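You operate a simulated robot arm through the tools that you are given. There is no shell and no other tool. Be economical: measure what you need, move in short steps, check, and stop when the job is done.

You run a simulated robot arm. Do the job below in one go: nothing can be reset, and whatever is moved stays where it is left.

TASK
Stir the blue lidded jar at speed 3 until its colour is even.
Fine: on the stirrer plate; then switch the plate off and put the jar back. Set down upright: what you pick out.

It is judged by the outcome, as a careful person would: the job done as asked, and still so three seconds after it is handed in. It fails if anything else is knocked over, pushed out of place, dropped, spilled or broken.

THE ROBOT
A 6-joint arm with a two-finger parallel gripper, fixed in place. Base frame: the origin is at the foot of the arm, x ahead of it, y to its left, z up; the work surface is at about z = 0.9. Lengths are in m, angles in degrees, forces in N, time in s.
With the tool pointing down near the work surface it reaches from about 0.36 to 0.76 m from the base axis. Its first joint turns from -66.0 to 66.0 degrees. Payload 2.45 kg.
Tool frame: the origin (TCP) lies between the finger pads and is the grasp point; the fingertips stand 0.024 m ahead of it; z points along the fingers, y is the line along which they close. Largest opening 0.068 m; finger width 0.017, thickness 0.01; the body of the gripper, 0.04 by 0.07 m, starts 0.041 m behind the TCP.
Orientation is that of the tool frame in the base frame, as [roll, pitch, yaw] about the fixed x, y, z axes, in that order (R = Rz(yaw) Ry(pitch) Rx(roll)). With the fingers straight down and closing along the base's y, the tool's x points along the base's -x, its y along +y and its z along -z.

THE INTERFACE
- The arm moves only by the tool play_rows. Its argument "steps" is a list of rows, each a list of 7 numbers: the turn, a rotation vector about the base's x, y, z in degrees, then the shift along the base's x, y, z in mm, then the opening, from 0 (shut) to 1 (fully open). In form: [[ax, ay, az, tx, ty, tz, jaw], ...]. A call has 1 to 10 rows; each row is the pose to reach, as a shift and turn from the pose commanded when the call began. Each row takes 0.2 s and may step no farther than 0.05 m and 8.6 degrees from the row before; otherwise, or with a gripper value out of range, the whole call is refused. A pose out of reach is approached as far as the arm can. The call stops where the force on the tool passes 40 N (or 10 N more than at its start, if that is more) or the arm is blocked; 0.2 s more then pass. Each finger travels about 0.108 m/s and halts on what it meets, pressing with about 27 N; the grip force reading is that of the motor and also rises with nothing between the fingers. The clock runs only during rows and for 0.2 s after the last one: add rows that repeat a pose to give the fingers time. It gives the time, the measured TCP pose, the force on the tool (base axes), the opening and the grip force at its end, in the units of the frame above (readings bear some noise), with the torque about the TCP (base axes, N m) and any sound that the robot's microphone picked up, and new pictures: "show" is both (left out), scene, wrist or none.
- Cameras (640 x 400 px; columns grow to the right, rows downward): "scene" is fixed at [0.2014, 0.4323, 1.4723]; the picture's right is [-0.53, -0.85, 0.00], its down [-0.42, 0.26, -0.87] and it looks along [0.74, -0.46, -0.50] (base axes); focal length 333 px, centre (320, 200). "wrist" rides on the gripper at [0.084, 0.011, -0.075] in the tool frame; the picture's right is [-0.13, 0.99, 0.00], its down [-0.60, -0.08, -0.79] and it looks along [-0.79, -0.10, 0.61] (tool axes); focal length 251 px, centre (320, 200). There is no depth. A picture from a camera that has moved, and an enlarged one, comes with that camera's place and axes in the base frame and with its lens. The place of the scene camera against the robot may be out by one fixed shift of up to 0.018 m in any direction.
- inspect(camera, box): a new picture of the part [left, top, right, bottom] of that camera's present view, enlarged. It takes no simulated time.
- close_job(): hands the job in; it is judged then, once.

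Work in short steps. Places have to be worked out from the pictures, the camera data and where the tool is seen: move nearer, look again, correct. Check each grasp and each placing, and mend what went wrong. You have 120 turns and 200 pictures in all, those below and enlarged ones among them. Open the gripper and draw the arm clear of the work before you hand the job in, unless the task says otherwise; then end with one line.

The tools are called after "Emit:" as name(argument=value, ...) on one line, values as JSON. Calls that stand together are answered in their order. play_rows: Moves the arm, as the interface text tells. Its arguments: {"type":"object","properties":{"steps":{"type":"array"},"show":{"type":"string","enum":["both","scene","wrist","none"]}},"required":["steps"]} The other tools are called the same way: inspect (camera, box) takes an enlarged picture of a part of a camera's view; close_job () hands the job in.

At the start:

```text
t: 0.0
ee_pos: [0.3791, 0.216, 1.2806]
orientation: [-180.0, 0.0, -179.9]
ft_force: [-0.2, 0.5, -0.3]
ft_torque: [0.0, -0.03, -0.03]
finger_gap: 0.0679
grip_force: 0.1
```

scene: 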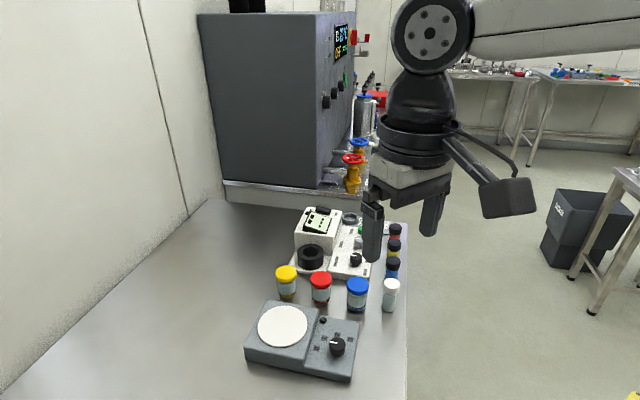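
wrist: 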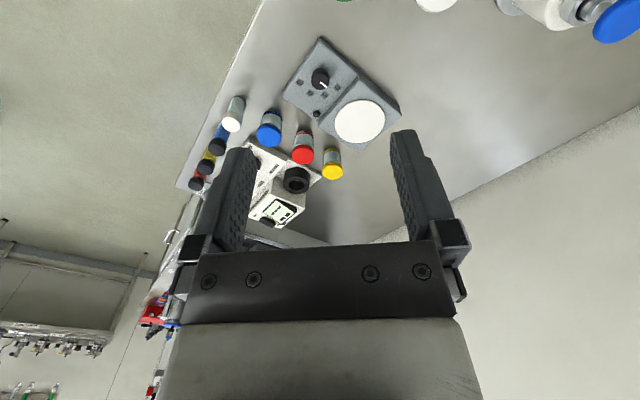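

I'll first look closely at the stirrer, the jars and their layout.

Emit:
inspect(camera="scene", box=[230, 200, 430, 390])

Emit:
inspect(camera="wrist", box=[180, 20, 420, 240])

```text
2.11 times, centred on (330, 295) of scene
camera zoom: at [0.2014, 0.4323, 1.4723], right [-0.53, -0.85, 0.0], down [-0.42, 0.26, -0.87], along [0.74, -0.46, -0.5], focal length 701 px, centre (299, 0)
```

zoom: 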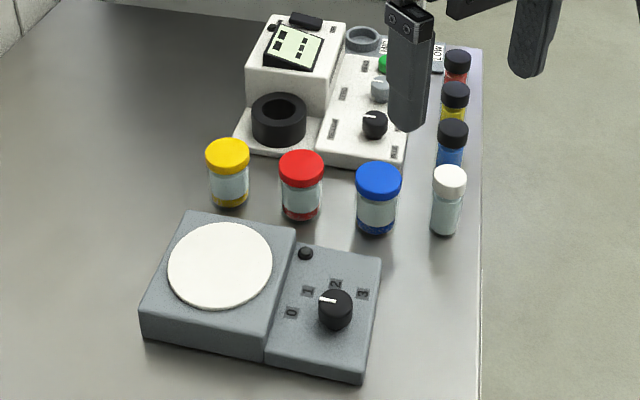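

```text
1.82 times, centred on (300, 130) of wrist
camera zoom: at [0.2947, 0.2274, 1.3557], right [0.13, 0.99, 0.0], down [0.6, -0.08, 0.79], along [0.79, -0.1, -0.61], focal length 457 px, centre (356, 327)
```

zoom: 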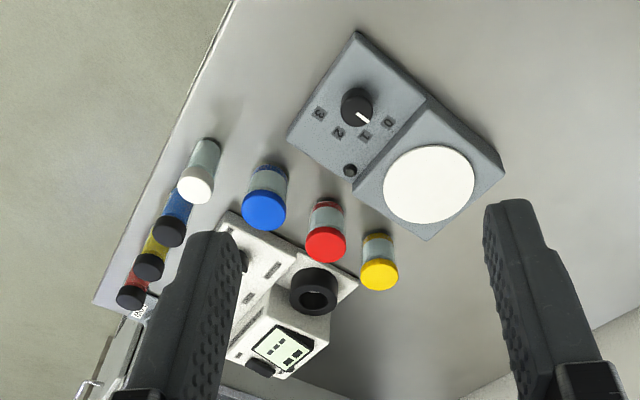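

The stirrer's plate is near (0.60, 0.27), its knob near (0.50, 0.20), and the blue-lidded jar near (0.593, 0.09). I'll zoom in on the knob and the jar to see the pointer and the contents.

Emit:
inspect(camera="wrist", box=[280, 50, 360, 125])

Emit:
inspect(camera="scene", box=[300, 260, 410, 350])

```text
5.33 times, centred on (320, 88) of wrist
camera zoom: at [0.2947, 0.2274, 1.3557], right [0.13, 0.99, 0.0], down [0.6, -0.08, 0.79], along [0.79, -0.1, -0.61], focal length 1341 px, centre (320, 800)
```

zoom: 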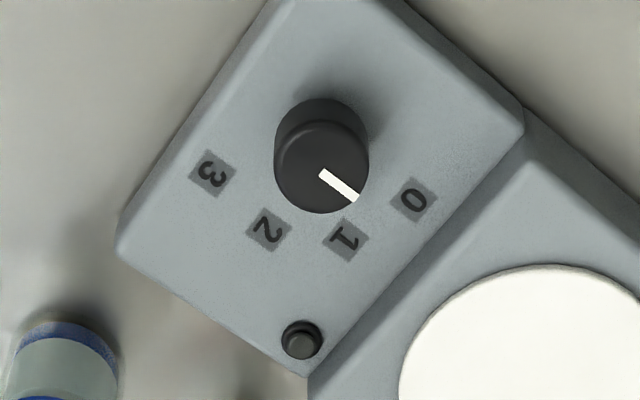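

```text
4.44 times, centred on (355, 305) of scene
camera zoom: at [0.2014, 0.4323, 1.4723], right [-0.53, -0.85, 0.0], down [-0.42, 0.26, -0.87], along [0.74, -0.46, -0.5], focal length 1480 px, centre (164, -267)
```

zoom: 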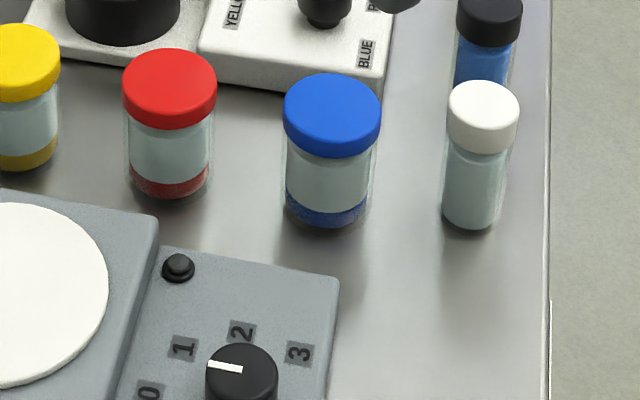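

The knob sits at 0 (pointer about 45° in base axes). The labels run clockwise about 40° apart, so 3 is about -120° from 0. Next I go above the blue jar with the fingers turned across the row of jars.

Emit:
play_rows(steps=[[0, 0, 5.7, 26, -15, -22, 1], [0, 0, 11.4, 53, -31, -45, 1], [0, 0, 17, 80, -47, -67, 1], [0, 0, 22.7, 107, -63, -90, 1], [0, 0, 28.4, 134, -79, -112, 1], [0, 0, 34, 160, -94, -135, 1], [0, 0, 39.7, 187, -110, -157, 1], [0, 0, 45, 214, -126, -180, 1], [0, 0, 45, 214, -126, -180, 1]])

```text
t: 2.0
ee_pos: [0.5927, 0.087, 1.0998]
orientation: [180.0, 0.1, -134.9]
ft_force: [-0.6, -0.2, -0.4]
ft_torque: [0.02, 0.01, -0.01]
finger_gap: 0.0678
grip_force: 0.0
camera wrist: at [0.5247, 0.0364, 1.1754], right [-0.61, 0.79, 0.0], down [0.48, 0.37, 0.79], along [0.63, 0.48, -0.61], focal length 251 px, centre (320, 200)
```

scene: 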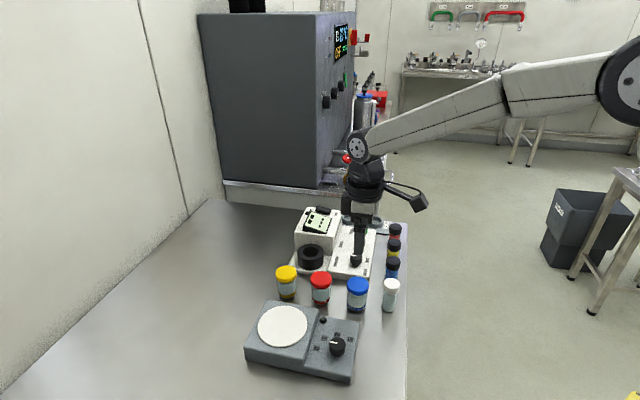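
wrist: 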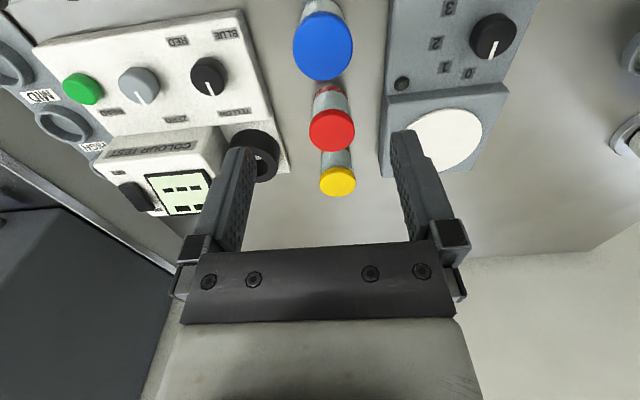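

The jar's centre works out at (0.589, 0.087) with the lid top at about 0.962, and the fingers are square to the row. I descend partway and look again.

Emit:
play_rows(steps=[[0, 0, 0, -2, 0, -30, 1], [0, 0, 0, -3, 0, -60, 1], [0, 0, 0, -3, 0, -85, 1], [0, 0, 0, -3, 0, -85, 1]])

Emit:
inspect(camera="scene", box=[310, 230, 420, 320])

```text
t: 3.0
ee_pos: [0.5895, 0.0884, 1.0132]
orientation: [179.9, -0.1, -135.0]
ft_force: [0.1, -0.4, 0.1]
ft_torque: [0.02, 0.0, 0.03]
finger_gap: 0.0682
grip_force: 0.1
camera wrist: at [0.5218, 0.0376, 1.0891], right [-0.61, 0.79, 0.0], down [0.48, 0.37, 0.79], along [0.63, 0.48, -0.61], focal length 251 px, centre (320, 200)
```

scene: 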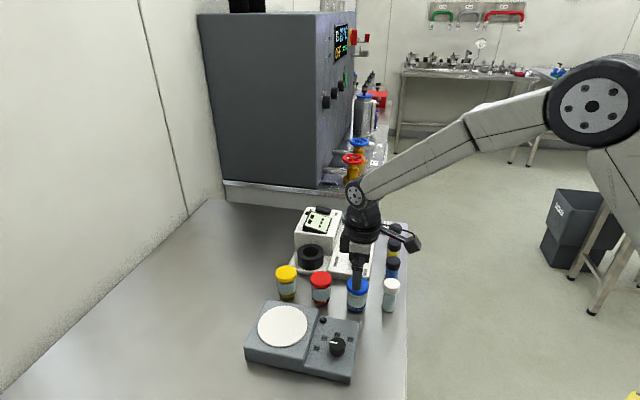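
wrist: 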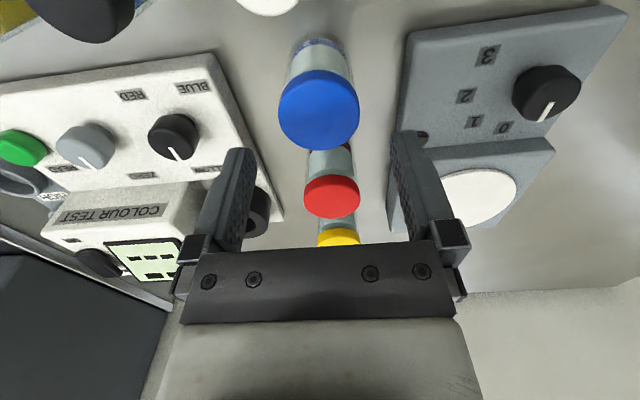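

```text
4.44 times, centred on (365, 275) of scene
camera zoom: at [0.2015, 0.4323, 1.4723], right [-0.53, -0.85, 0.0], down [-0.42, 0.26, -0.87], along [0.74, -0.46, -0.5], focal length 1480 px, centre (120, -133)
```

zoom: 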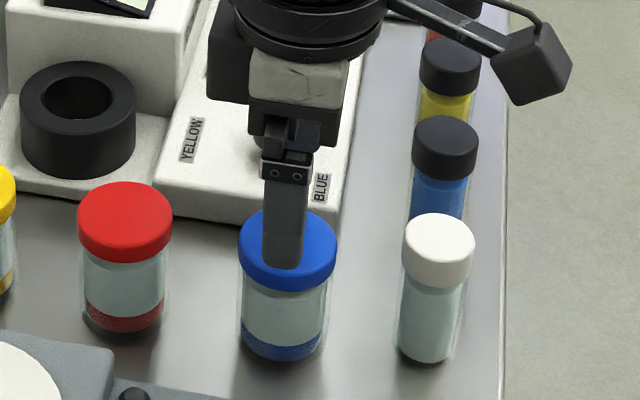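

Centred over the lid with clearance of about 1 cm from both devices, so I descend to grip the lid at z≈0.95 with the jaw slightly narrowed, then close.

Emit:
play_rows(steps=[[0, 0, 0, -1, 0, -20, 0.9], [0, 0, 0, -1, 0, -40, 0.9], [0, 0, 0, -1, 0, -55, 0.9], [0, 0, 0, -1, 0, -64, 0.9], [0, 0, 0, -1, 0, -64, 0.9], [0, 0, 0, -1, 0, -64, 0.6], [0, 0, 0, -1, 0, -64, 0.5], [0, 0, 0, -1, 0, -64, 0.5]])

```text
t: 4.8
ee_pos: [0.5896, 0.0903, 0.9507]
orientation: [-180.0, 0.0, -135.0]
ft_force: [1.1, -0.4, 0.9]
ft_torque: [0.07, -0.05, -0.02]
finger_gap: 0.0463
grip_force: 27.2
camera wrist: at [0.5218, 0.0392, 1.0263], right [-0.61, 0.79, 0.0], down [0.48, 0.37, 0.79], along [0.63, 0.48, -0.61], focal length 251 px, centre (320, 200)
```

scene: 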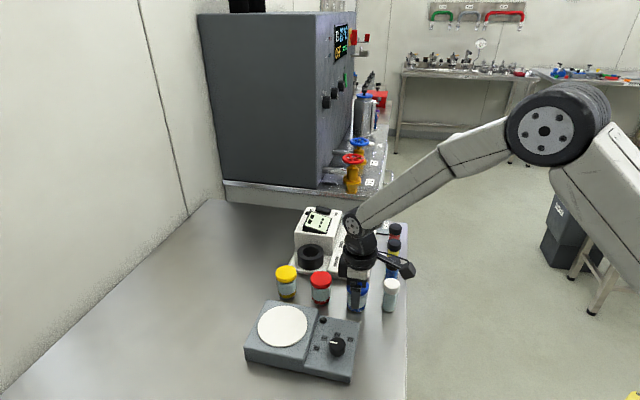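
wrist: 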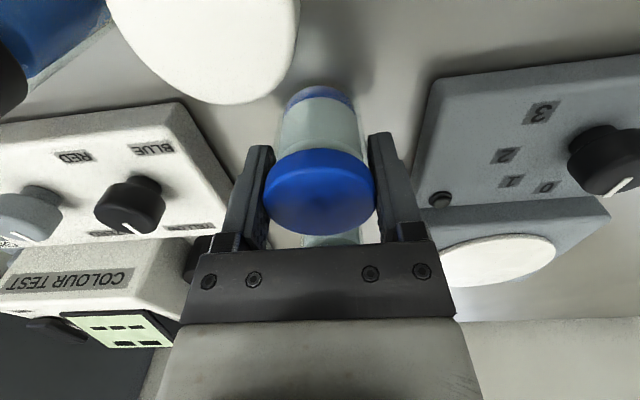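

The lid is gripped (gap 46 mm). I'll lift straight up 80 mm.

Emit:
play_rows(steps=[[0, 0, 0, 0, 0, 10, 0.5], [0, 0, 0, 0, 0, 30, 0.5], [0, 0, 0, 0, 0, 55, 0.5], [0, 0, 0, 0, 0, 80, 0.5], [0, 0, 0, 0, 0, 80, 0.5]])

Emit:
inspect(camera="scene", box=[240, 220, 420, 390])

```text
t: 6.0
ee_pos: [0.5887, 0.0885, 1.0326]
orientation: [180.0, -0.1, -135.0]
ft_force: [-1.2, -1.1, -1.7]
ft_torque: [-0.03, 0.01, -0.02]
finger_gap: 0.0463
grip_force: 27.4
camera wrist: at [0.5213, 0.0391, 1.1078], right [-0.61, 0.79, 0.0], down [0.48, 0.37, 0.79], along [0.63, 0.48, -0.61], focal length 251 px, centre (320, 200)
```

scene: 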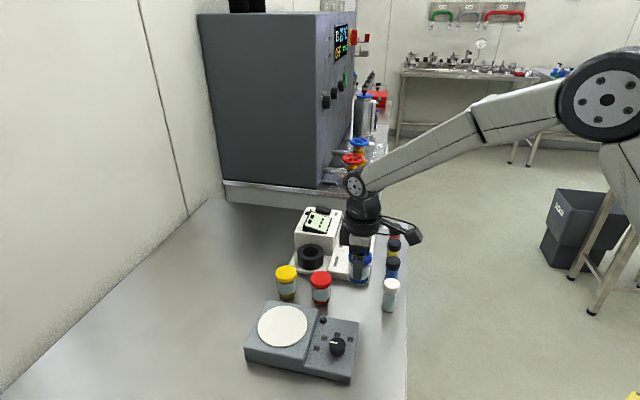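
wrist: 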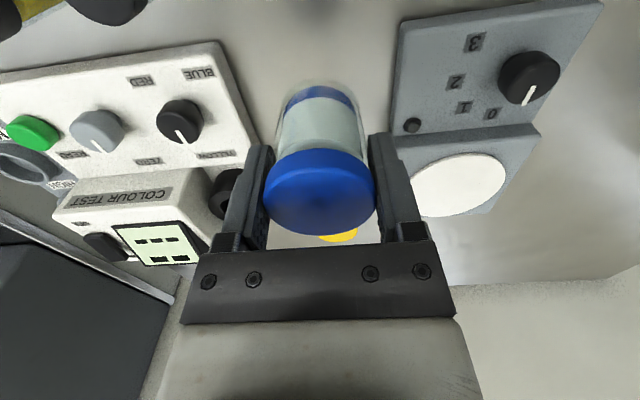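

```text
2.35 times, centred on (330, 305) of scene
camera zoom: at [0.2015, 0.4323, 1.4723], right [-0.53, -0.85, 0.0], down [-0.42, 0.26, -0.87], along [0.74, -0.46, -0.5], focal length 784 px, centre (296, -47)
```

zoom: 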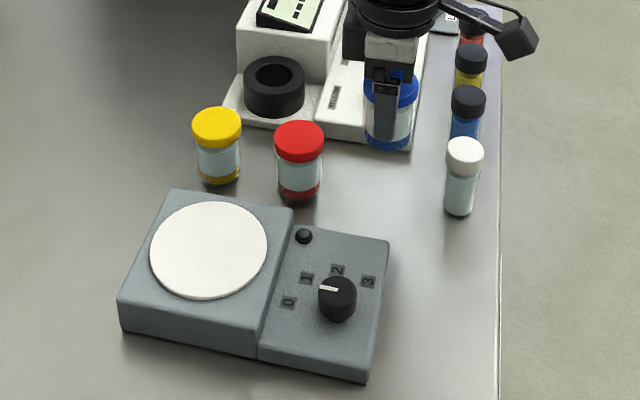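

The jar is lifted and upright. The plate centre is at about (0.594, 0.268) with its top near 0.94, so I carry the jar over it at height and look.

Emit:
play_rows(steps=[[0, 0, 0, 0, 15, 18, 0.5], [0, 0, 0, 0, 50, 18, 0.5], [0, 0, 0, 1, 85, 18, 0.5], [0, 0, 0, 2, 120, 18, 0.5], [0, 0, 0, 4, 150, 18, 0.5], [0, 0, 0, 5, 170, 18, 0.5], [0, 0, 0, 5, 178, 18, 0.5], [0, 0, 0, 5, 178, 18, 0.5]])

Emit:
inspect(camera="scene", box=[220, 240, 380, 390])

```text
t: 7.8
ee_pos: [0.5934, 0.2672, 1.048]
orientation: [-180.0, 0.0, -135.1]
ft_force: [-0.2, 1.1, -0.5]
ft_torque: [0.03, 0.0, 0.02]
finger_gap: 0.0461
grip_force: 27.3
camera wrist: at [0.5262, 0.2171, 1.1238], right [-0.61, 0.79, 0.0], down [0.48, 0.37, 0.79], along [0.63, 0.48, -0.61], focal length 251 px, centre (320, 200)
```

scene: 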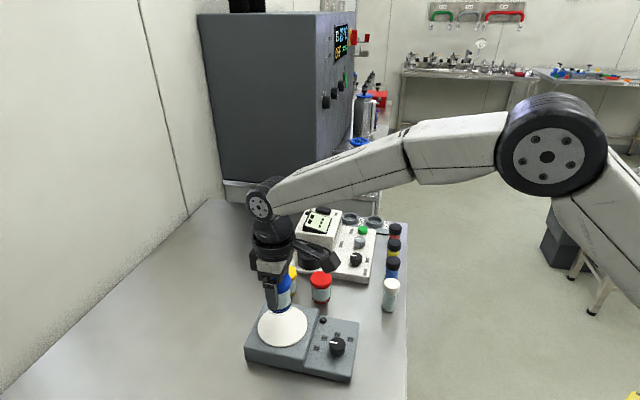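
wrist: 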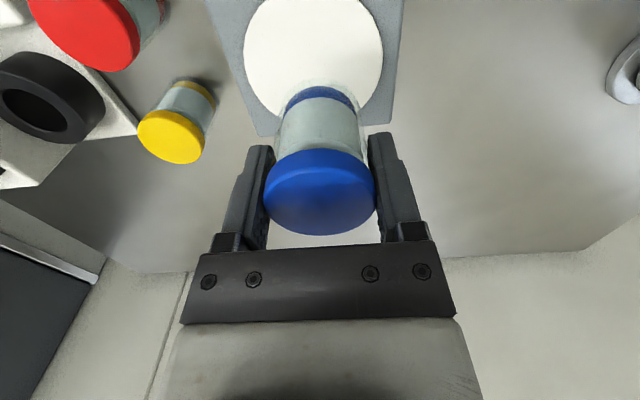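

```text
2.67 times, centred on (300, 315) of scene
camera zoom: at [0.2015, 0.4323, 1.4722], right [-0.53, -0.85, 0.0], down [-0.42, 0.26, -0.87], along [0.74, -0.46, -0.5], focal length 888 px, centre (373, -107)
```

zoom: 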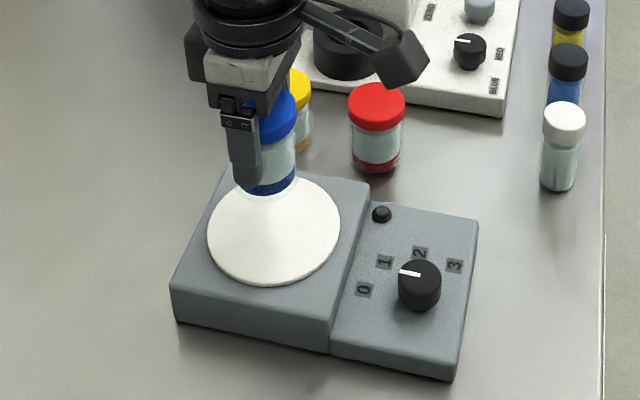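

The plate centre estimate is now about (0.593, 0.263). I lower part way with a small y correction and re-check.

Emit:
play_rows(steps=[[0, 0, 0, 0, -4, -12, 0.5], [0, 0, 0, 0, -4, -25, 0.5], [0, 0, 0, 0, -4, -38, 0.5], [0, 0, 0, 0, -4, -38, 0.5]])

Emit:
inspect(camera="scene", box=[235, 280, 335, 370])

```text
t: 8.8
ee_pos: [0.5942, 0.2632, 1.0113]
orientation: [-179.9, -0.1, -135.0]
ft_force: [0.5, -0.1, -1.5]
ft_torque: [-0.01, -0.04, 0.02]
finger_gap: 0.0464
grip_force: 26.5
camera wrist: at [0.5267, 0.2127, 1.0861], right [-0.61, 0.79, 0.0], down [0.48, 0.37, 0.79], along [0.63, 0.48, -0.61], focal length 251 px, centre (320, 200)
```

scene: 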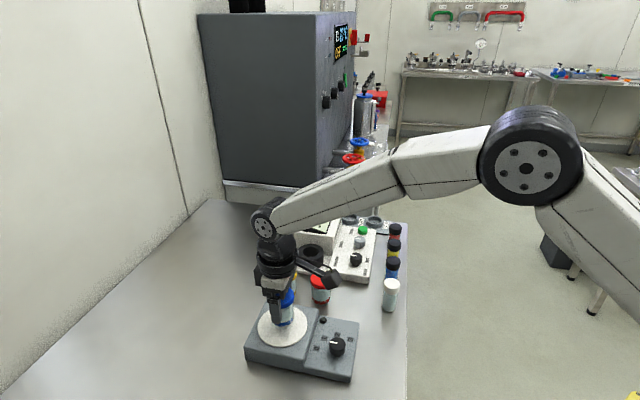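
wrist: 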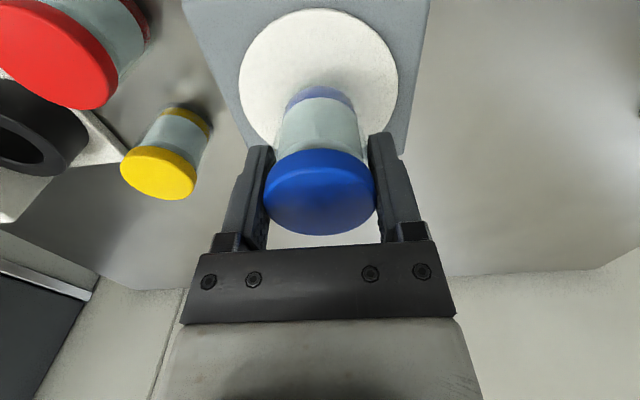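

```text
4.44 times, centred on (285, 325) of scene
camera zoom: at [0.2015, 0.4323, 1.4722], right [-0.53, -0.85, 0.0], down [-0.42, 0.26, -0.87], along [0.74, -0.46, -0.5], focal length 1480 px, centre (476, -356)
```

zoom: 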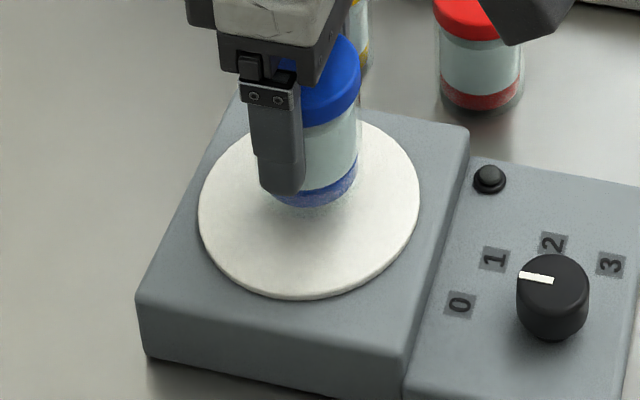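

I judge the jar within about 5 mm of centre on the 97 mm plate. I shift 2 mm and lower slowly, watching the force.

Emit:
play_rows(steps=[[0, 0, 0, -2, -1, -8, 0.5], [0, 0, 0, -2, -1, -14, 0.5], [0, 0, 0, -2, -1, -18, 0.5], [0, 0, 0, -2, -1, -20, 0.5], [0, 0, 0, -2, -1, -20, 0.5]], show="none")

Emit:
inspect(camera="scene", box=[235, 280, 335, 370])

```text
t: 10.0
ee_pos: [0.5928, 0.263, 0.9935]
orientation: [-179.9, 0.3, -135.0]
ft_force: [1.4, 2.2, 16.1]
ft_torque: [0.15, 0.02, 0.01]
finger_gap: 0.0466
grip_force: 27.3
```

```text
4.44 times, centred on (285, 325) of scene
camera zoom: at [0.2012, 0.4322, 1.4723], right [-0.53, -0.85, 0.0], down [-0.42, 0.26, -0.87], along [0.74, -0.46, -0.5], focal length 1480 px, centre (476, -356)
```

zoom: 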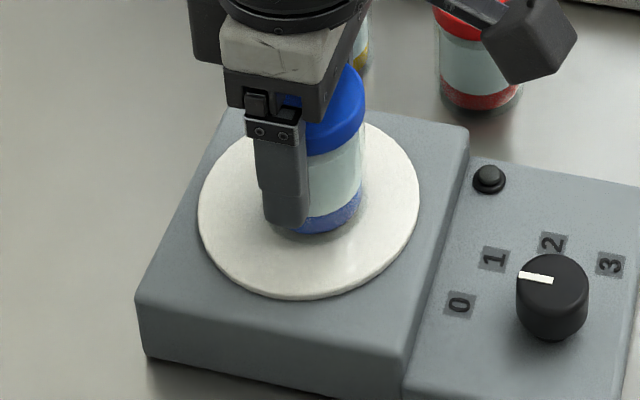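

Contact at TCP z≈0.993, and accounting for the hidden left part of the jar, its base is centred on the plate. I ease the pressure, open the gripper slightly more than the lid, and retreat upward.

Emit:
play_rows(steps=[[0, 0, 0, 0, 0, 2, 0.5], [0, 0, 0, 0, 0, 2, 0.75], [0, 0, 0, 0, 0, 2, 0.95], [0, 0, 0, 0, 0, 2, 1], [0, 0, 0, 0, 0, 20, 1], [0, 0, 0, 0, 0, 50, 1], [0, 0, 0, 0, 0, 90, 1], [0, 0, 0, 0, 0, 90, 1]])

Emit:
inspect(camera="scene", box=[235, 260, 375, 390])

```text
t: 11.8
ee_pos: [0.593, 0.2633, 1.0816]
orientation: [-179.9, 0.0, -135.0]
ft_force: [0.2, 0.5, -0.2]
ft_torque: [0.02, -0.04, -0.02]
finger_gap: 0.0679
grip_force: 0.0
camera wrist: at [0.5259, 0.2121, 1.1559], right [-0.61, 0.79, 0.0], down [0.48, 0.37, 0.79], along [0.63, 0.48, -0.61], focal length 251 px, centre (320, 200)
```

scene: 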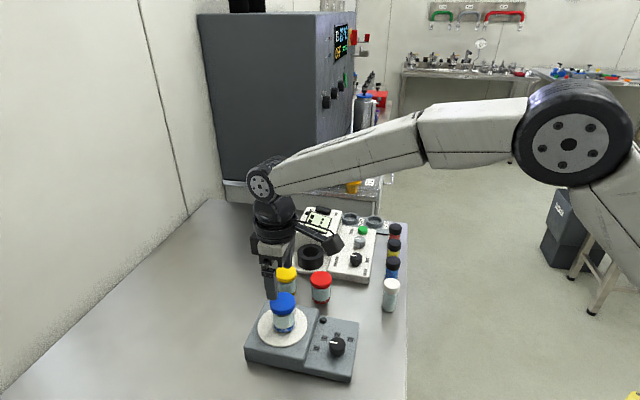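
wrist: 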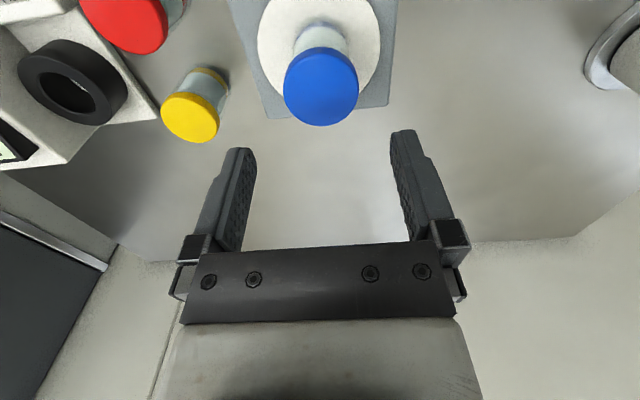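

```text
3.08 times, centred on (305, 325) of scene
camera zoom: at [0.2014, 0.4323, 1.4723], right [-0.53, -0.85, 0.0], down [-0.42, 0.26, -0.87], along [0.74, -0.46, -0.5], focal length 1025 px, centre (366, -185)
```

zoom: 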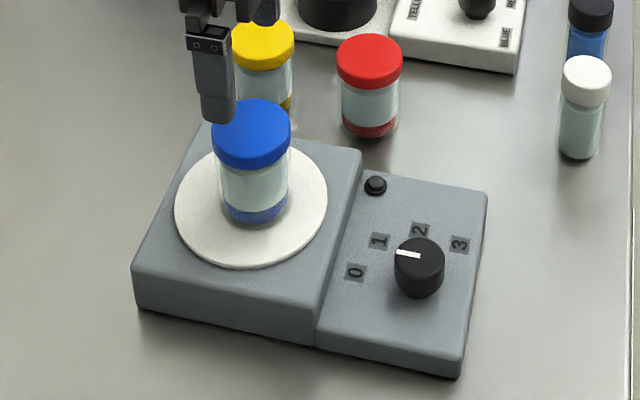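

The jar stands upright and centred on the plate. Now I move above the knob (about (0.50, 0.203)), turning the jaws to +60° so that a -120° turn stays in range.

Emit:
play_rows(steps=[[0, 0, 5, -31, -20, 0, 1], [0, 0, 10, -62, -40, 0, 1], [0, 0, 15, -93, -60, -10, 1], [0, 0, 15, -93, -60, -30, 1], [0, 0, 15, -93, -60, -30, 1]])

Emit:
inspect(camera="wrist", box=[220, 0, 420, 150])

```text
t: 13.0
ee_pos: [0.5001, 0.2014, 1.0516]
orientation: [-180.0, 0.0, -120.1]
ft_force: [-0.5, -0.1, 0.5]
ft_torque: [-0.03, -0.01, 0.0]
finger_gap: 0.068
grip_force: 0.0
camera wrist: at [0.4483, 0.1343, 1.1263], right [-0.79, 0.61, 0.0], down [0.37, 0.48, 0.79], along [0.48, 0.63, -0.61], focal length 251 px, centre (320, 200)
```

scene: 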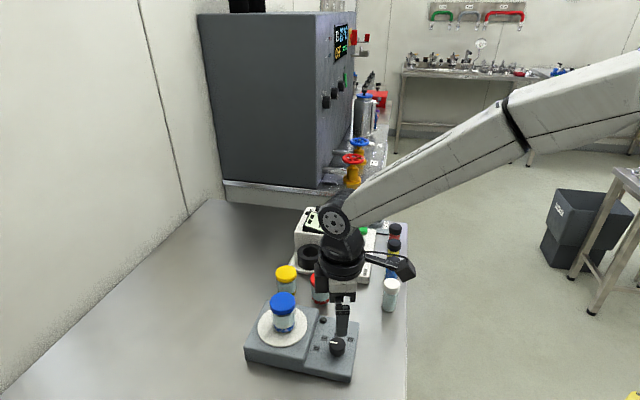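
wrist: 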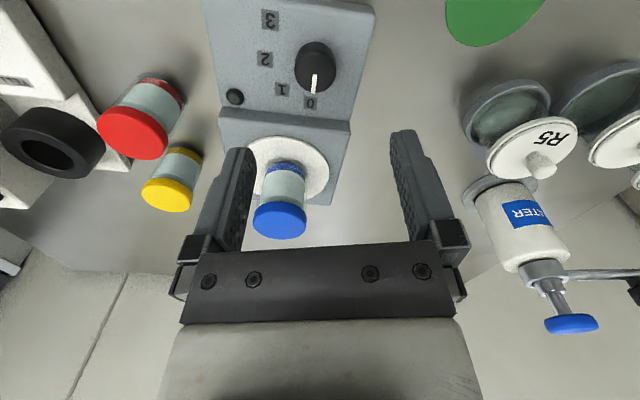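

```text
2.67 times, centred on (320, 75) of wrist
camera zoom: at [0.4483, 0.1343, 1.1263], right [-0.79, 0.61, 0.0], down [0.37, 0.48, 0.79], along [0.48, 0.63, -0.61], focal length 670 px, centre (320, 533)
```

zoom: 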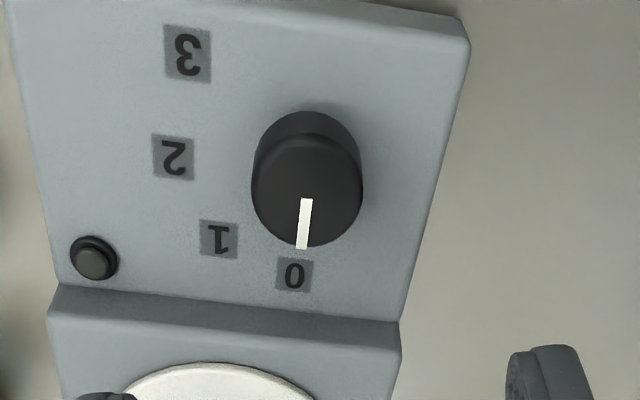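

The knob is centred at about (0.503, 0.201), 30 mm across, with its top near 0.947. I descend around it and check before closing.

Emit:
play_rows(steps=[[0, 0, 0, 2, 0, -30, 1], [0, 0, 0, 3, 0, -55, 1], [0, 0, 0, 3, 0, -75, 1], [0, 0, 0, 3, 0, -75, 1]])

Emit:
inspect(camera="scene", box=[290, 290, 390, 380])

```text
t: 14.0
ee_pos: [0.5025, 0.2, 0.9743]
orientation: [-179.9, 0.1, -120.0]
ft_force: [0.1, 0.3, 0.1]
ft_torque: [0.03, -0.02, -0.01]
finger_gap: 0.0682
grip_force: 0.0
camera wrist: at [0.45, 0.1351, 1.0509], right [-0.79, 0.61, 0.0], down [0.37, 0.48, 0.79], along [0.48, 0.63, -0.61], focal length 251 px, centre (320, 200)
```

scene: 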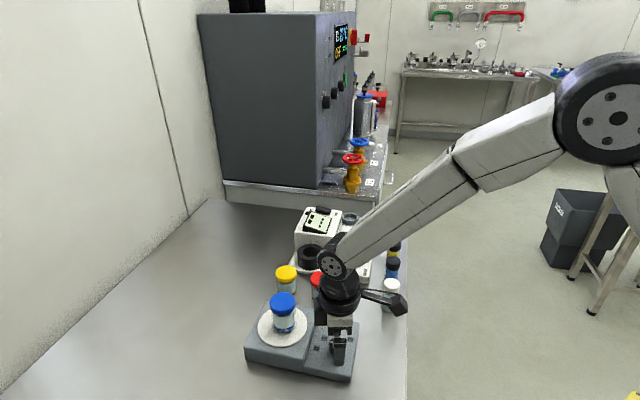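
wrist: 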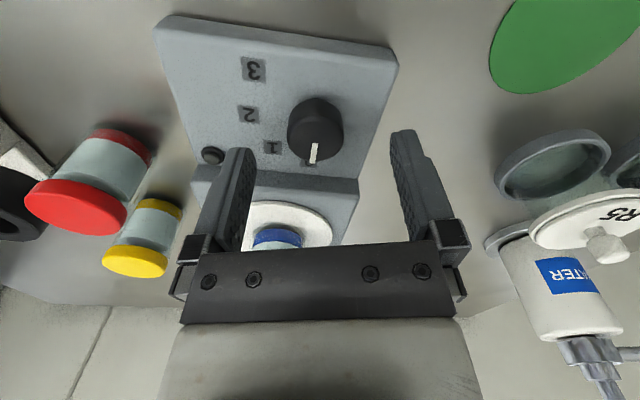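

```text
4.44 times, centred on (340, 335) of scene
camera zoom: at [0.2015, 0.4323, 1.4723], right [-0.53, -0.85, 0.0], down [-0.42, 0.26, -0.87], along [0.74, -0.46, -0.5], focal length 1480 px, centre (231, -400)
```

zoom: 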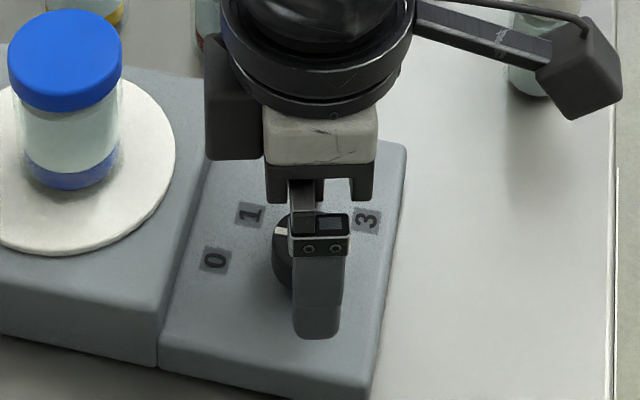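

Aligned. I go down another 18 mm around the knob and close on it.

Emit:
play_rows(steps=[[0, 0, 0, 0, 0, -8, 1], [0, 0, 0, 0, 0, -14, 1], [0, 0, 0, 0, 0, -18, 1], [0, 0, 0, 0, 0, -18, 1], [0, 0, 0, 0, 0, -18, 0.6], [0, 0, 0, 0, 0, -18, 0.4], [0, 0, 0, 0, 0, -18, 0.3], [0, 0, 0, 0, 0, -18, 0.3]])

Emit:
inspect(camera="scene", box=[290, 290, 390, 380])

```text
t: 15.8
ee_pos: [0.5018, 0.202, 0.9579]
orientation: [-179.9, 0.0, -119.9]
ft_force: [12.1, -8.9, -3.0]
ft_torque: [0.02, -0.24, 0.02]
finger_gap: 0.0318
grip_force: 7.0
camera wrist: at [0.4508, 0.1349, 1.0332], right [-0.79, 0.61, 0.0], down [0.37, 0.48, 0.79], along [0.48, 0.63, -0.61], focal length 251 px, centre (320, 200)
```

scene: 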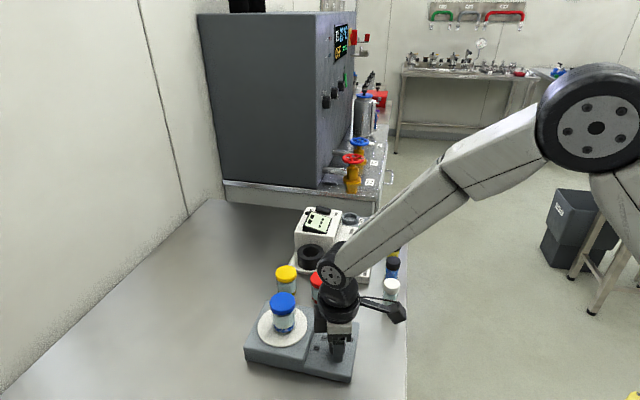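
wrist: 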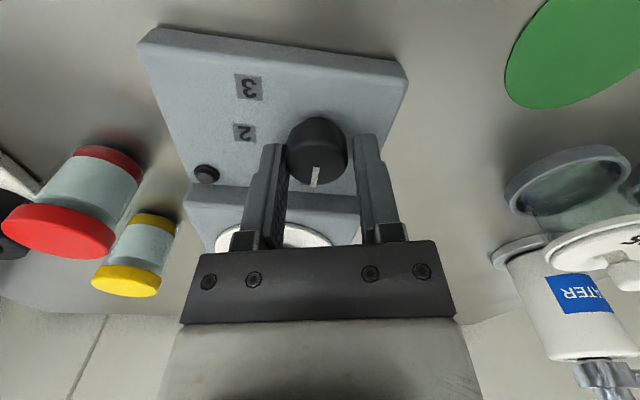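

```text
4.44 times, centred on (340, 335) of scene
camera zoom: at [0.2018, 0.432, 1.4723], right [-0.53, -0.85, 0.0], down [-0.42, 0.26, -0.87], along [0.74, -0.46, -0.5], focal length 1480 px, centre (231, -400)
```

zoom: 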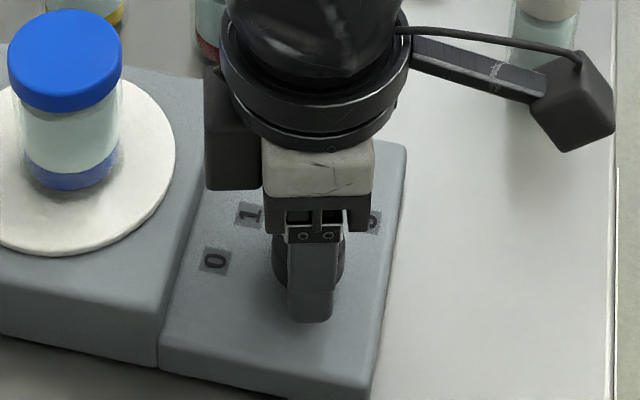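

The left finger touches first (side force about 15 N, gap 31.8 mm). I shift about 1.5 mm that way and let both fingers close.

Emit:
play_rows(steps=[[0, 0, 0, 1, -0.8, 0, 0.3], [0, 0, 0, 1, -0.8, 0, 0.3], [0, 0, 0, 1, -0.8, 0, 0.3]], show="none")

```text
t: 16.6
ee_pos: [0.503, 0.2008, 0.9578]
orientation: [-180.0, 0.1, -120.0]
ft_force: [9.5, -7.2, 3.9]
ft_torque: [-0.13, -0.15, 0.04]
finger_gap: 0.03
grip_force: 5.8
```

Still some side force, so I shift a little more.

Emit:
play_rows(steps=[[0, 0, 0, 0.8, -0.6, 0, 0.3], [0, 0, 0, 1.2, -0.9, 0, 0.3], [0, 0, 0, 1.2, -0.9, 0, 0.3]], show="wrist")

```text
t: 17.4
ee_pos: [0.5032, 0.2002, 0.9572]
orientation: [-180.0, 0.0, -119.9]
ft_force: [11.4, -1.2, -1.8]
ft_torque: [-0.01, -0.24, 0.02]
finger_gap: 0.0289
grip_force: 10.7
camera wrist: at [0.452, 0.1338, 1.0333], right [-0.79, 0.61, 0.0], down [0.37, 0.48, 0.79], along [0.48, 0.63, -0.61], focal length 251 px, centre (320, 200)
```

wrist: 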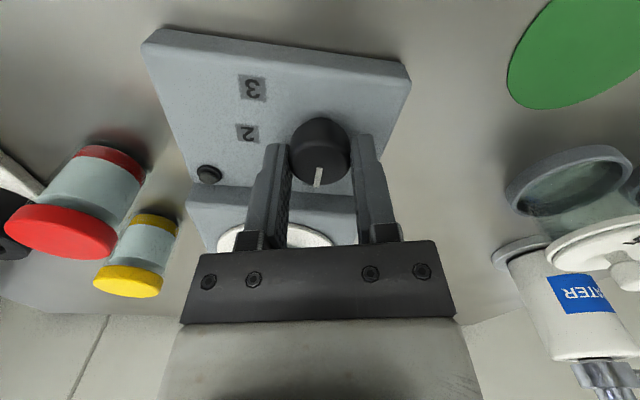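

The right finger still shows a small gap to the knob. I continue shifting along the closing line by 1.5 mm.

Emit:
play_rows(steps=[[0, 0, 0, 0.7, -0.4, 0, 0.2], [0, 0, 0, 1.4, -0.8, 0, 0.2], [0, 0, 0, 1.4, -0.8, 0, 0.2]], show="wrist")

```text
t: 18.2
ee_pos: [0.5046, 0.1994, 0.9586]
orientation: [-180.0, -0.1, -120.0]
ft_force: [-4.3, 7.3, -0.7]
ft_torque: [1.16, -0.55, -0.01]
finger_gap: 0.0288
grip_force: 43.0
camera wrist: at [0.4522, 0.1338, 1.0334], right [-0.79, 0.61, 0.0], down [0.37, 0.48, 0.79], along [0.48, 0.63, -0.61], focal length 251 px, centre (320, 200)
```

wrist: 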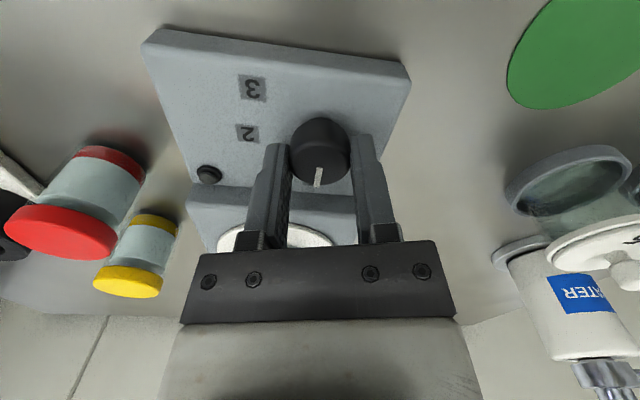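

Both fingers now grip the knob. I turn clockwise 40° (to 1) and check the response.

Emit:
play_rows(steps=[[0, 0, -8, -0.3, 0.3, 0, 0.2], [0, 0, -16, -0.3, 0.3, 0, 0.2], [0, 0, -24, -0.3, 0.3, 0, 0.2], [0, 0, -32, -0.3, 0.3, 0, 0.2], [0, 0, -40, -0.3, 0.3, 0, 0.2]])

Emit:
inspect(camera="wrist", box=[200, 60, 440, 260])

```text
t: 19.4
ee_pos: [0.5037, 0.1991, 0.9574]
orientation: [180.0, -0.2, -160.0]
ft_force: [-10.0, 4.8, -0.4]
ft_torque: [0.23, 0.34, 0.0]
finger_gap: 0.0289
grip_force: 43.3
camera wrist: at [0.4213, 0.1827, 1.0336], right [-0.22, 0.98, 0.0], down [0.6, 0.13, 0.79], along [0.77, 0.17, -0.61], focal length 251 px, centre (320, 200)
```

scene: 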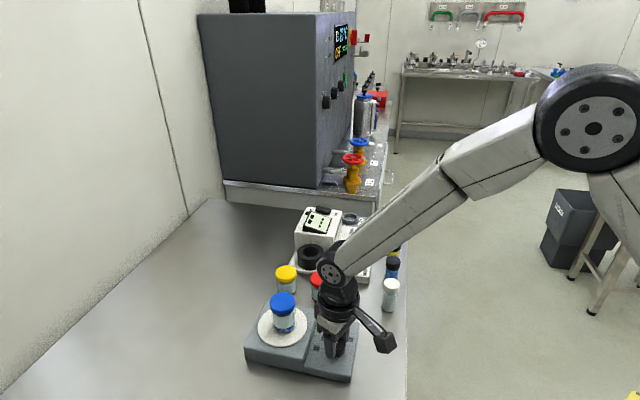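
wrist: 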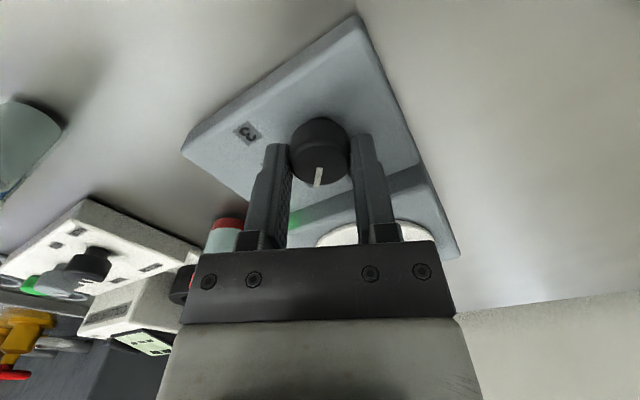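

```text
2.00 times, centred on (320, 160) of wrist
camera zoom: at [0.4213, 0.1827, 1.0336], right [-0.22, 0.98, 0.0], down [0.6, 0.13, 0.79], along [0.77, 0.17, -0.61], focal length 503 px, centre (320, 280)
```

zoom: 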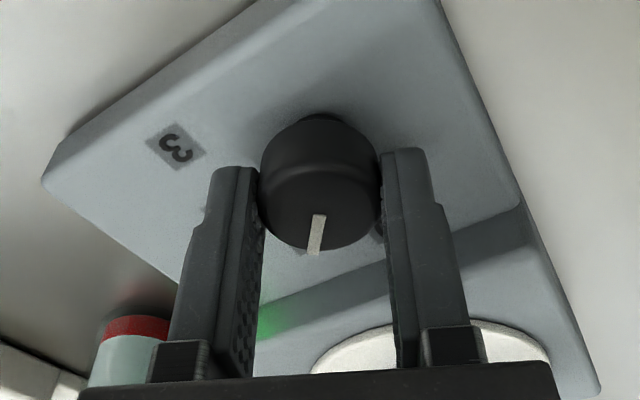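

The knob follows the hand and the lamp has lit green. I turn the remaining 80° to 3.

Emit:
play_rows(steps=[[0, 0, -8, -0.3, 0.2, 0, 0.2], [0, 0, -16, -0.5, 0.3, 0, 0.2], [0, 0, -24, -0.5, 0.3, 0, 0.2], [0, 0, -32, -0.5, 0.3, 0, 0.2], [0, 0, -40, -0.5, 0.3, 0, 0.2], [0, 0, -48, -0.5, 0.3, 0, 0.2], [0, 0, -56, -0.5, 0.3, 0, 0.2], [0, 0, -64, -0.5, 0.3, 0, 0.2], [0, 0, -72, -0.5, 0.3, 0, 0.2], [0, 0, -80, -0.5, 0.3, 0, 0.2]])

Emit:
inspect(camera="wrist", box=[200, 60, 440, 260])

Emit:
inspect(camera="scene", box=[235, 270, 375, 390])

```text
t: 21.6
ee_pos: [0.5036, 0.1986, 0.958]
orientation: [-179.8, 0.0, 119.9]
ft_force: [-9.9, -20.6, -0.8]
ft_torque: [0.7, 0.48, 0.2]
finger_gap: 0.0288
grip_force: 43.1
camera wrist: at [0.4715, 0.2786, 1.0332], right [0.92, 0.38, 0.0], down [0.23, -0.56, 0.79], along [0.3, -0.73, -0.61], focal length 251 px, centre (320, 200)
```

scene: 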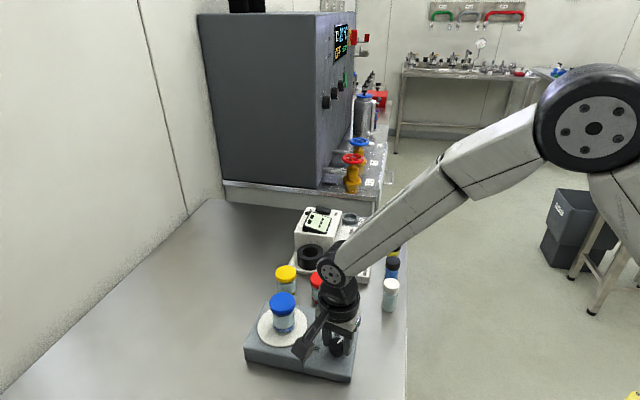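
wrist: 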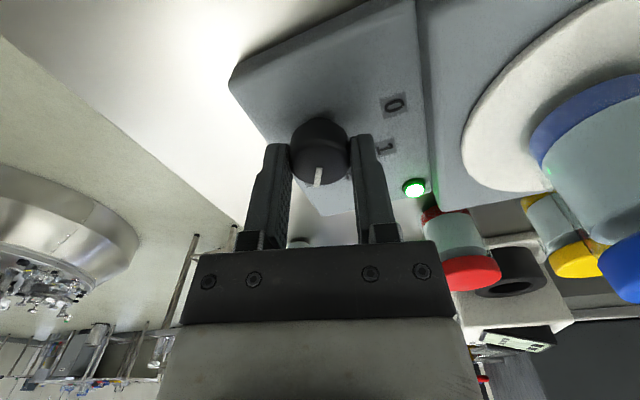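

```text
2.00 times, centred on (320, 160) of wrist
camera zoom: at [0.4715, 0.2786, 1.0332], right [0.92, 0.38, 0.0], down [0.23, -0.56, 0.79], along [0.3, -0.73, -0.61], focal length 503 px, centre (320, 280)
```

zoom: 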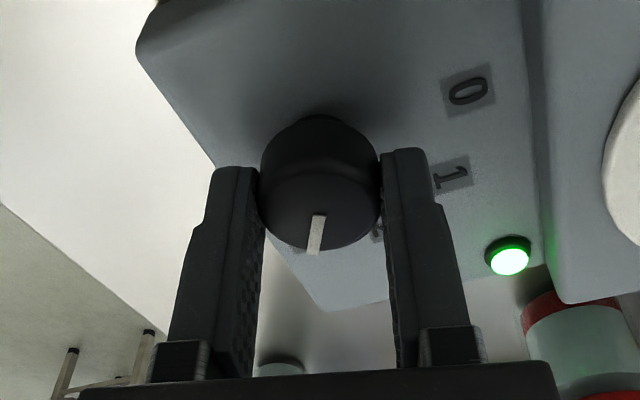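

```text
3.33 times, centred on (305, 330) of scene
camera zoom: at [0.2012, 0.4317, 1.4725], right [-0.53, -0.85, 0.0], down [-0.42, 0.26, -0.87], along [0.74, -0.46, -0.5], focal length 1110 px, centre (370, -233)
```

zoom: 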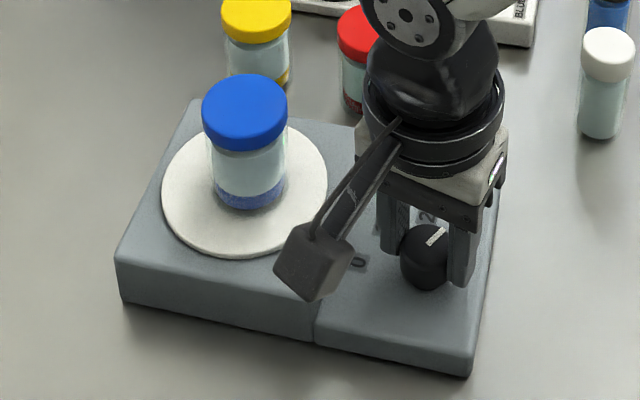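

The knob has turned 120° and the lamp is lit. I ease the side load, open just enough, and rise to check the pointer against 3.

Emit:
play_rows(steps=[[0, 0, 0, -0.3, -0.7, 0, 0.2], [0, 0, 0, -0.3, -0.7, 0, 0.62], [0, 0, 0, -0.3, -0.7, 0, 0.62], [0, 0, 0, -0.3, -0.7, 20, 0.62], [0, 0, 0, -0.3, -0.7, 50, 0.62], [0, 0, 0, -0.3, -0.7, 70, 0.62]])

Emit:
inspect(camera="scene", box=[235, 270, 375, 390])

Emit:
inspect(camera="wrist", box=[200, 0, 480, 230])

```text
t: 23.0
ee_pos: [0.5035, 0.1999, 1.0277]
orientation: [-179.9, 0.0, 120.0]
ft_force: [-0.1, -0.4, 0.2]
ft_torque: [0.0, 0.01, 0.02]
finger_gap: 0.042
grip_force: 0.1
camera wrist: at [0.4713, 0.2788, 1.102], right [0.92, 0.38, 0.0], down [0.23, -0.56, 0.79], along [0.3, -0.73, -0.61], focal length 251 px, centre (320, 200)
```

scene: 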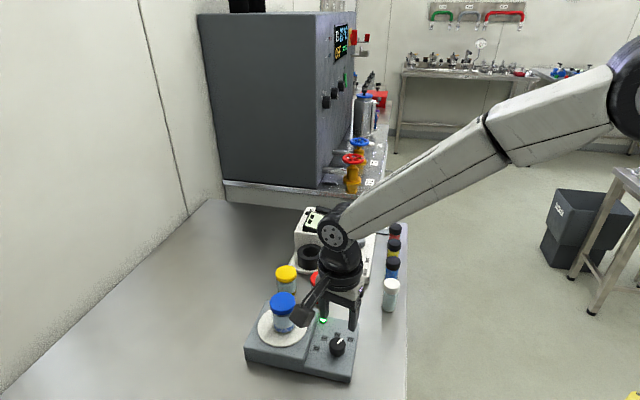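
wrist: 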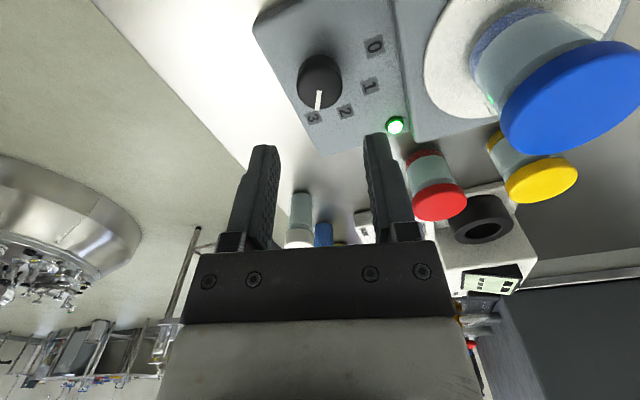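

```text
3.33 times, centred on (305, 330) of scene
camera zoom: at [0.2014, 0.4323, 1.4723], right [-0.53, -0.85, 0.0], down [-0.42, 0.26, -0.87], along [0.74, -0.46, -0.5], focal length 1110 px, centre (370, -233)
```

zoom: 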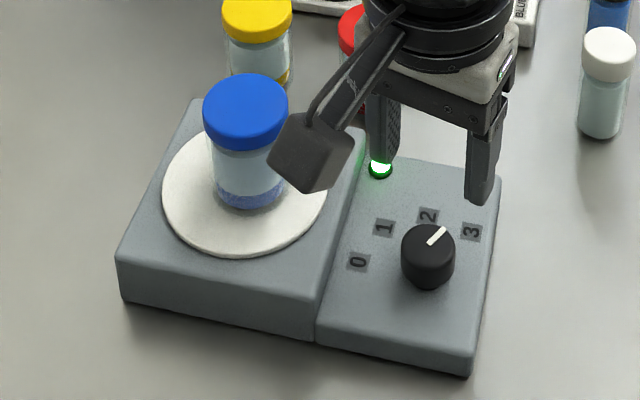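

```text
1.74 times, centred on (340, 115) of wrist
camera zoom: at [0.4713, 0.2788, 1.102], right [0.92, 0.38, 0.0], down [0.23, -0.56, 0.79], along [0.3, -0.73, -0.61], focal length 437 px, centre (285, 348)
```

zoom: 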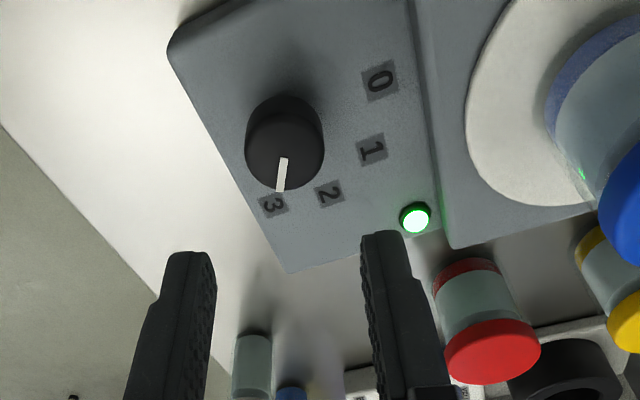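

The pointer stands at 3, the lamp is green, and the blue layer is starting to mix upward. I hold here and watch the jar.

Emit:
play_rows(steps=[[0, 0, 0, 0, 0, 0, 0.62], [0, 0, 0, 0, 0, 0, 0.62], [0, 0, 0, 0, 0, 0, 0.62], [0, 0, 0, 0, 0, 0, 0.62], [0, 0, 0, 0, 0, 0, 0.62], [0, 0, 0, 0, 0, 0, 0.62], [0, 0, 0, 0, 0, 0, 0.62], [0, 0, 0, 0, 0, 0, 0.62], [0, 0, 0, 0, 0, 0, 0.62], [0, 0, 0, 0, 0, 0, 0.62]], show="none")

Emit:
inspect(camera="scene", box=[245, 280, 325, 350])

```text
t: 25.2
ee_pos: [0.5045, 0.1992, 1.027]
orientation: [180.0, 0.0, 120.0]
ft_force: [0.6, 0.2, 0.4]
ft_torque: [0.0, -0.02, -0.04]
finger_gap: 0.0423
grip_force: 0.0
```

```text
5.71 times, centred on (285, 315) of scene
camera zoom: at [0.2014, 0.4323, 1.4723], right [-0.53, -0.85, 0.0], down [-0.42, 0.26, -0.87], along [0.74, -0.46, -0.5], focal length 1904 px, centre (520, -457)
```

zoom: 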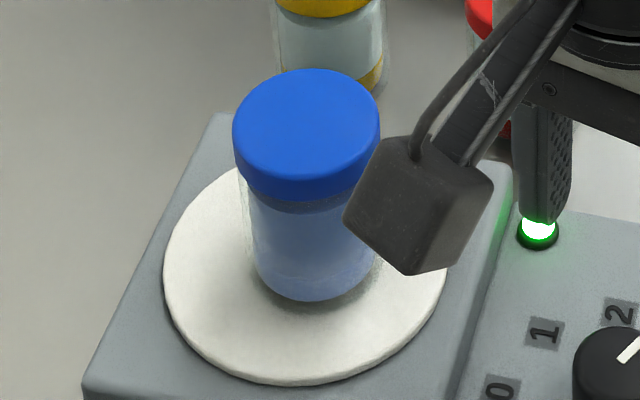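

Mixing is well under way but still looks layered. I wait longer.

Emit:
play_rows(steps=[[0, 0, 0, 0, 0, 0, 0.62], [0, 0, 0, 0, 0, 0, 0.62], [0, 0, 0, 0, 0, 0, 0.62], [0, 0, 0, 0, 0, 0, 0.62], [0, 0, 0, 0, 0, 0, 0.62], [0, 0, 0, 0, 0, 0, 0.62], [0, 0, 0, 0, 0, 0, 0.62], [0, 0, 0, 0, 0, 0, 0.62], [0, 0, 0, 0, 0, 0, 0.62], [0, 0, 0, 0, 0, 0, 0.62]], show="none")

Emit:
inspect(camera="scene", box=[245, 280, 325, 350])

Emit:
inspect(camera="wrist", box=[420, 0, 640, 170])

```text
t: 27.4
ee_pos: [0.5035, 0.1985, 1.0261]
orientation: [-180.0, 0.0, 120.0]
ft_force: [0.1, -0.4, -0.7]
ft_torque: [0.0, -0.01, -0.01]
finger_gap: 0.0423
grip_force: 0.1
```

```text
5.71 times, centred on (285, 315) of scene
camera zoom: at [0.2014, 0.4323, 1.4723], right [-0.53, -0.85, 0.0], down [-0.42, 0.26, -0.87], along [0.74, -0.46, -0.5], focal length 1904 px, centre (520, -457)
```

zoom: 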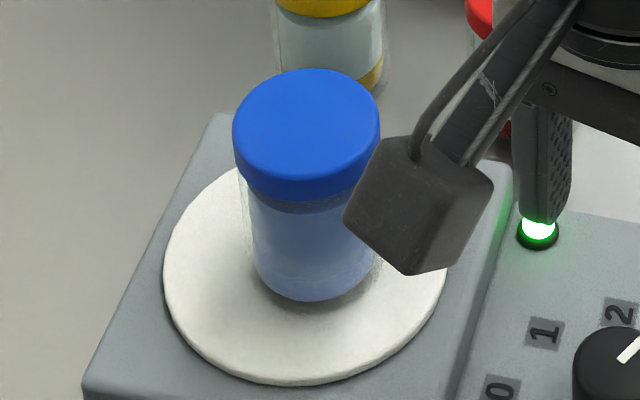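

```text
2.35 times, centred on (530, 85) of wrist
camera zoom: at [0.4714, 0.2788, 1.1019], right [0.92, 0.38, 0.0], down [0.23, -0.56, 0.79], along [0.3, -0.73, -0.61], focal length 592 px, centre (-174, 471)
```

zoom: 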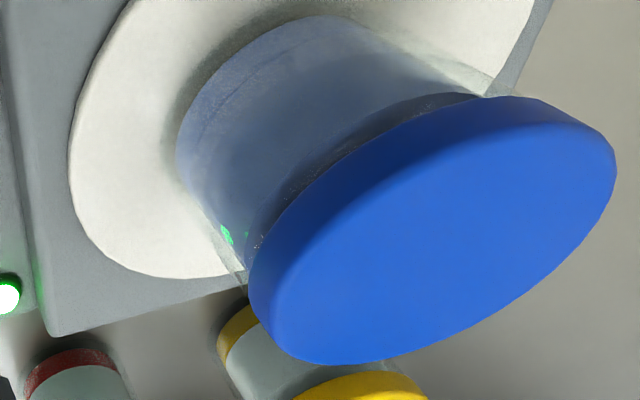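

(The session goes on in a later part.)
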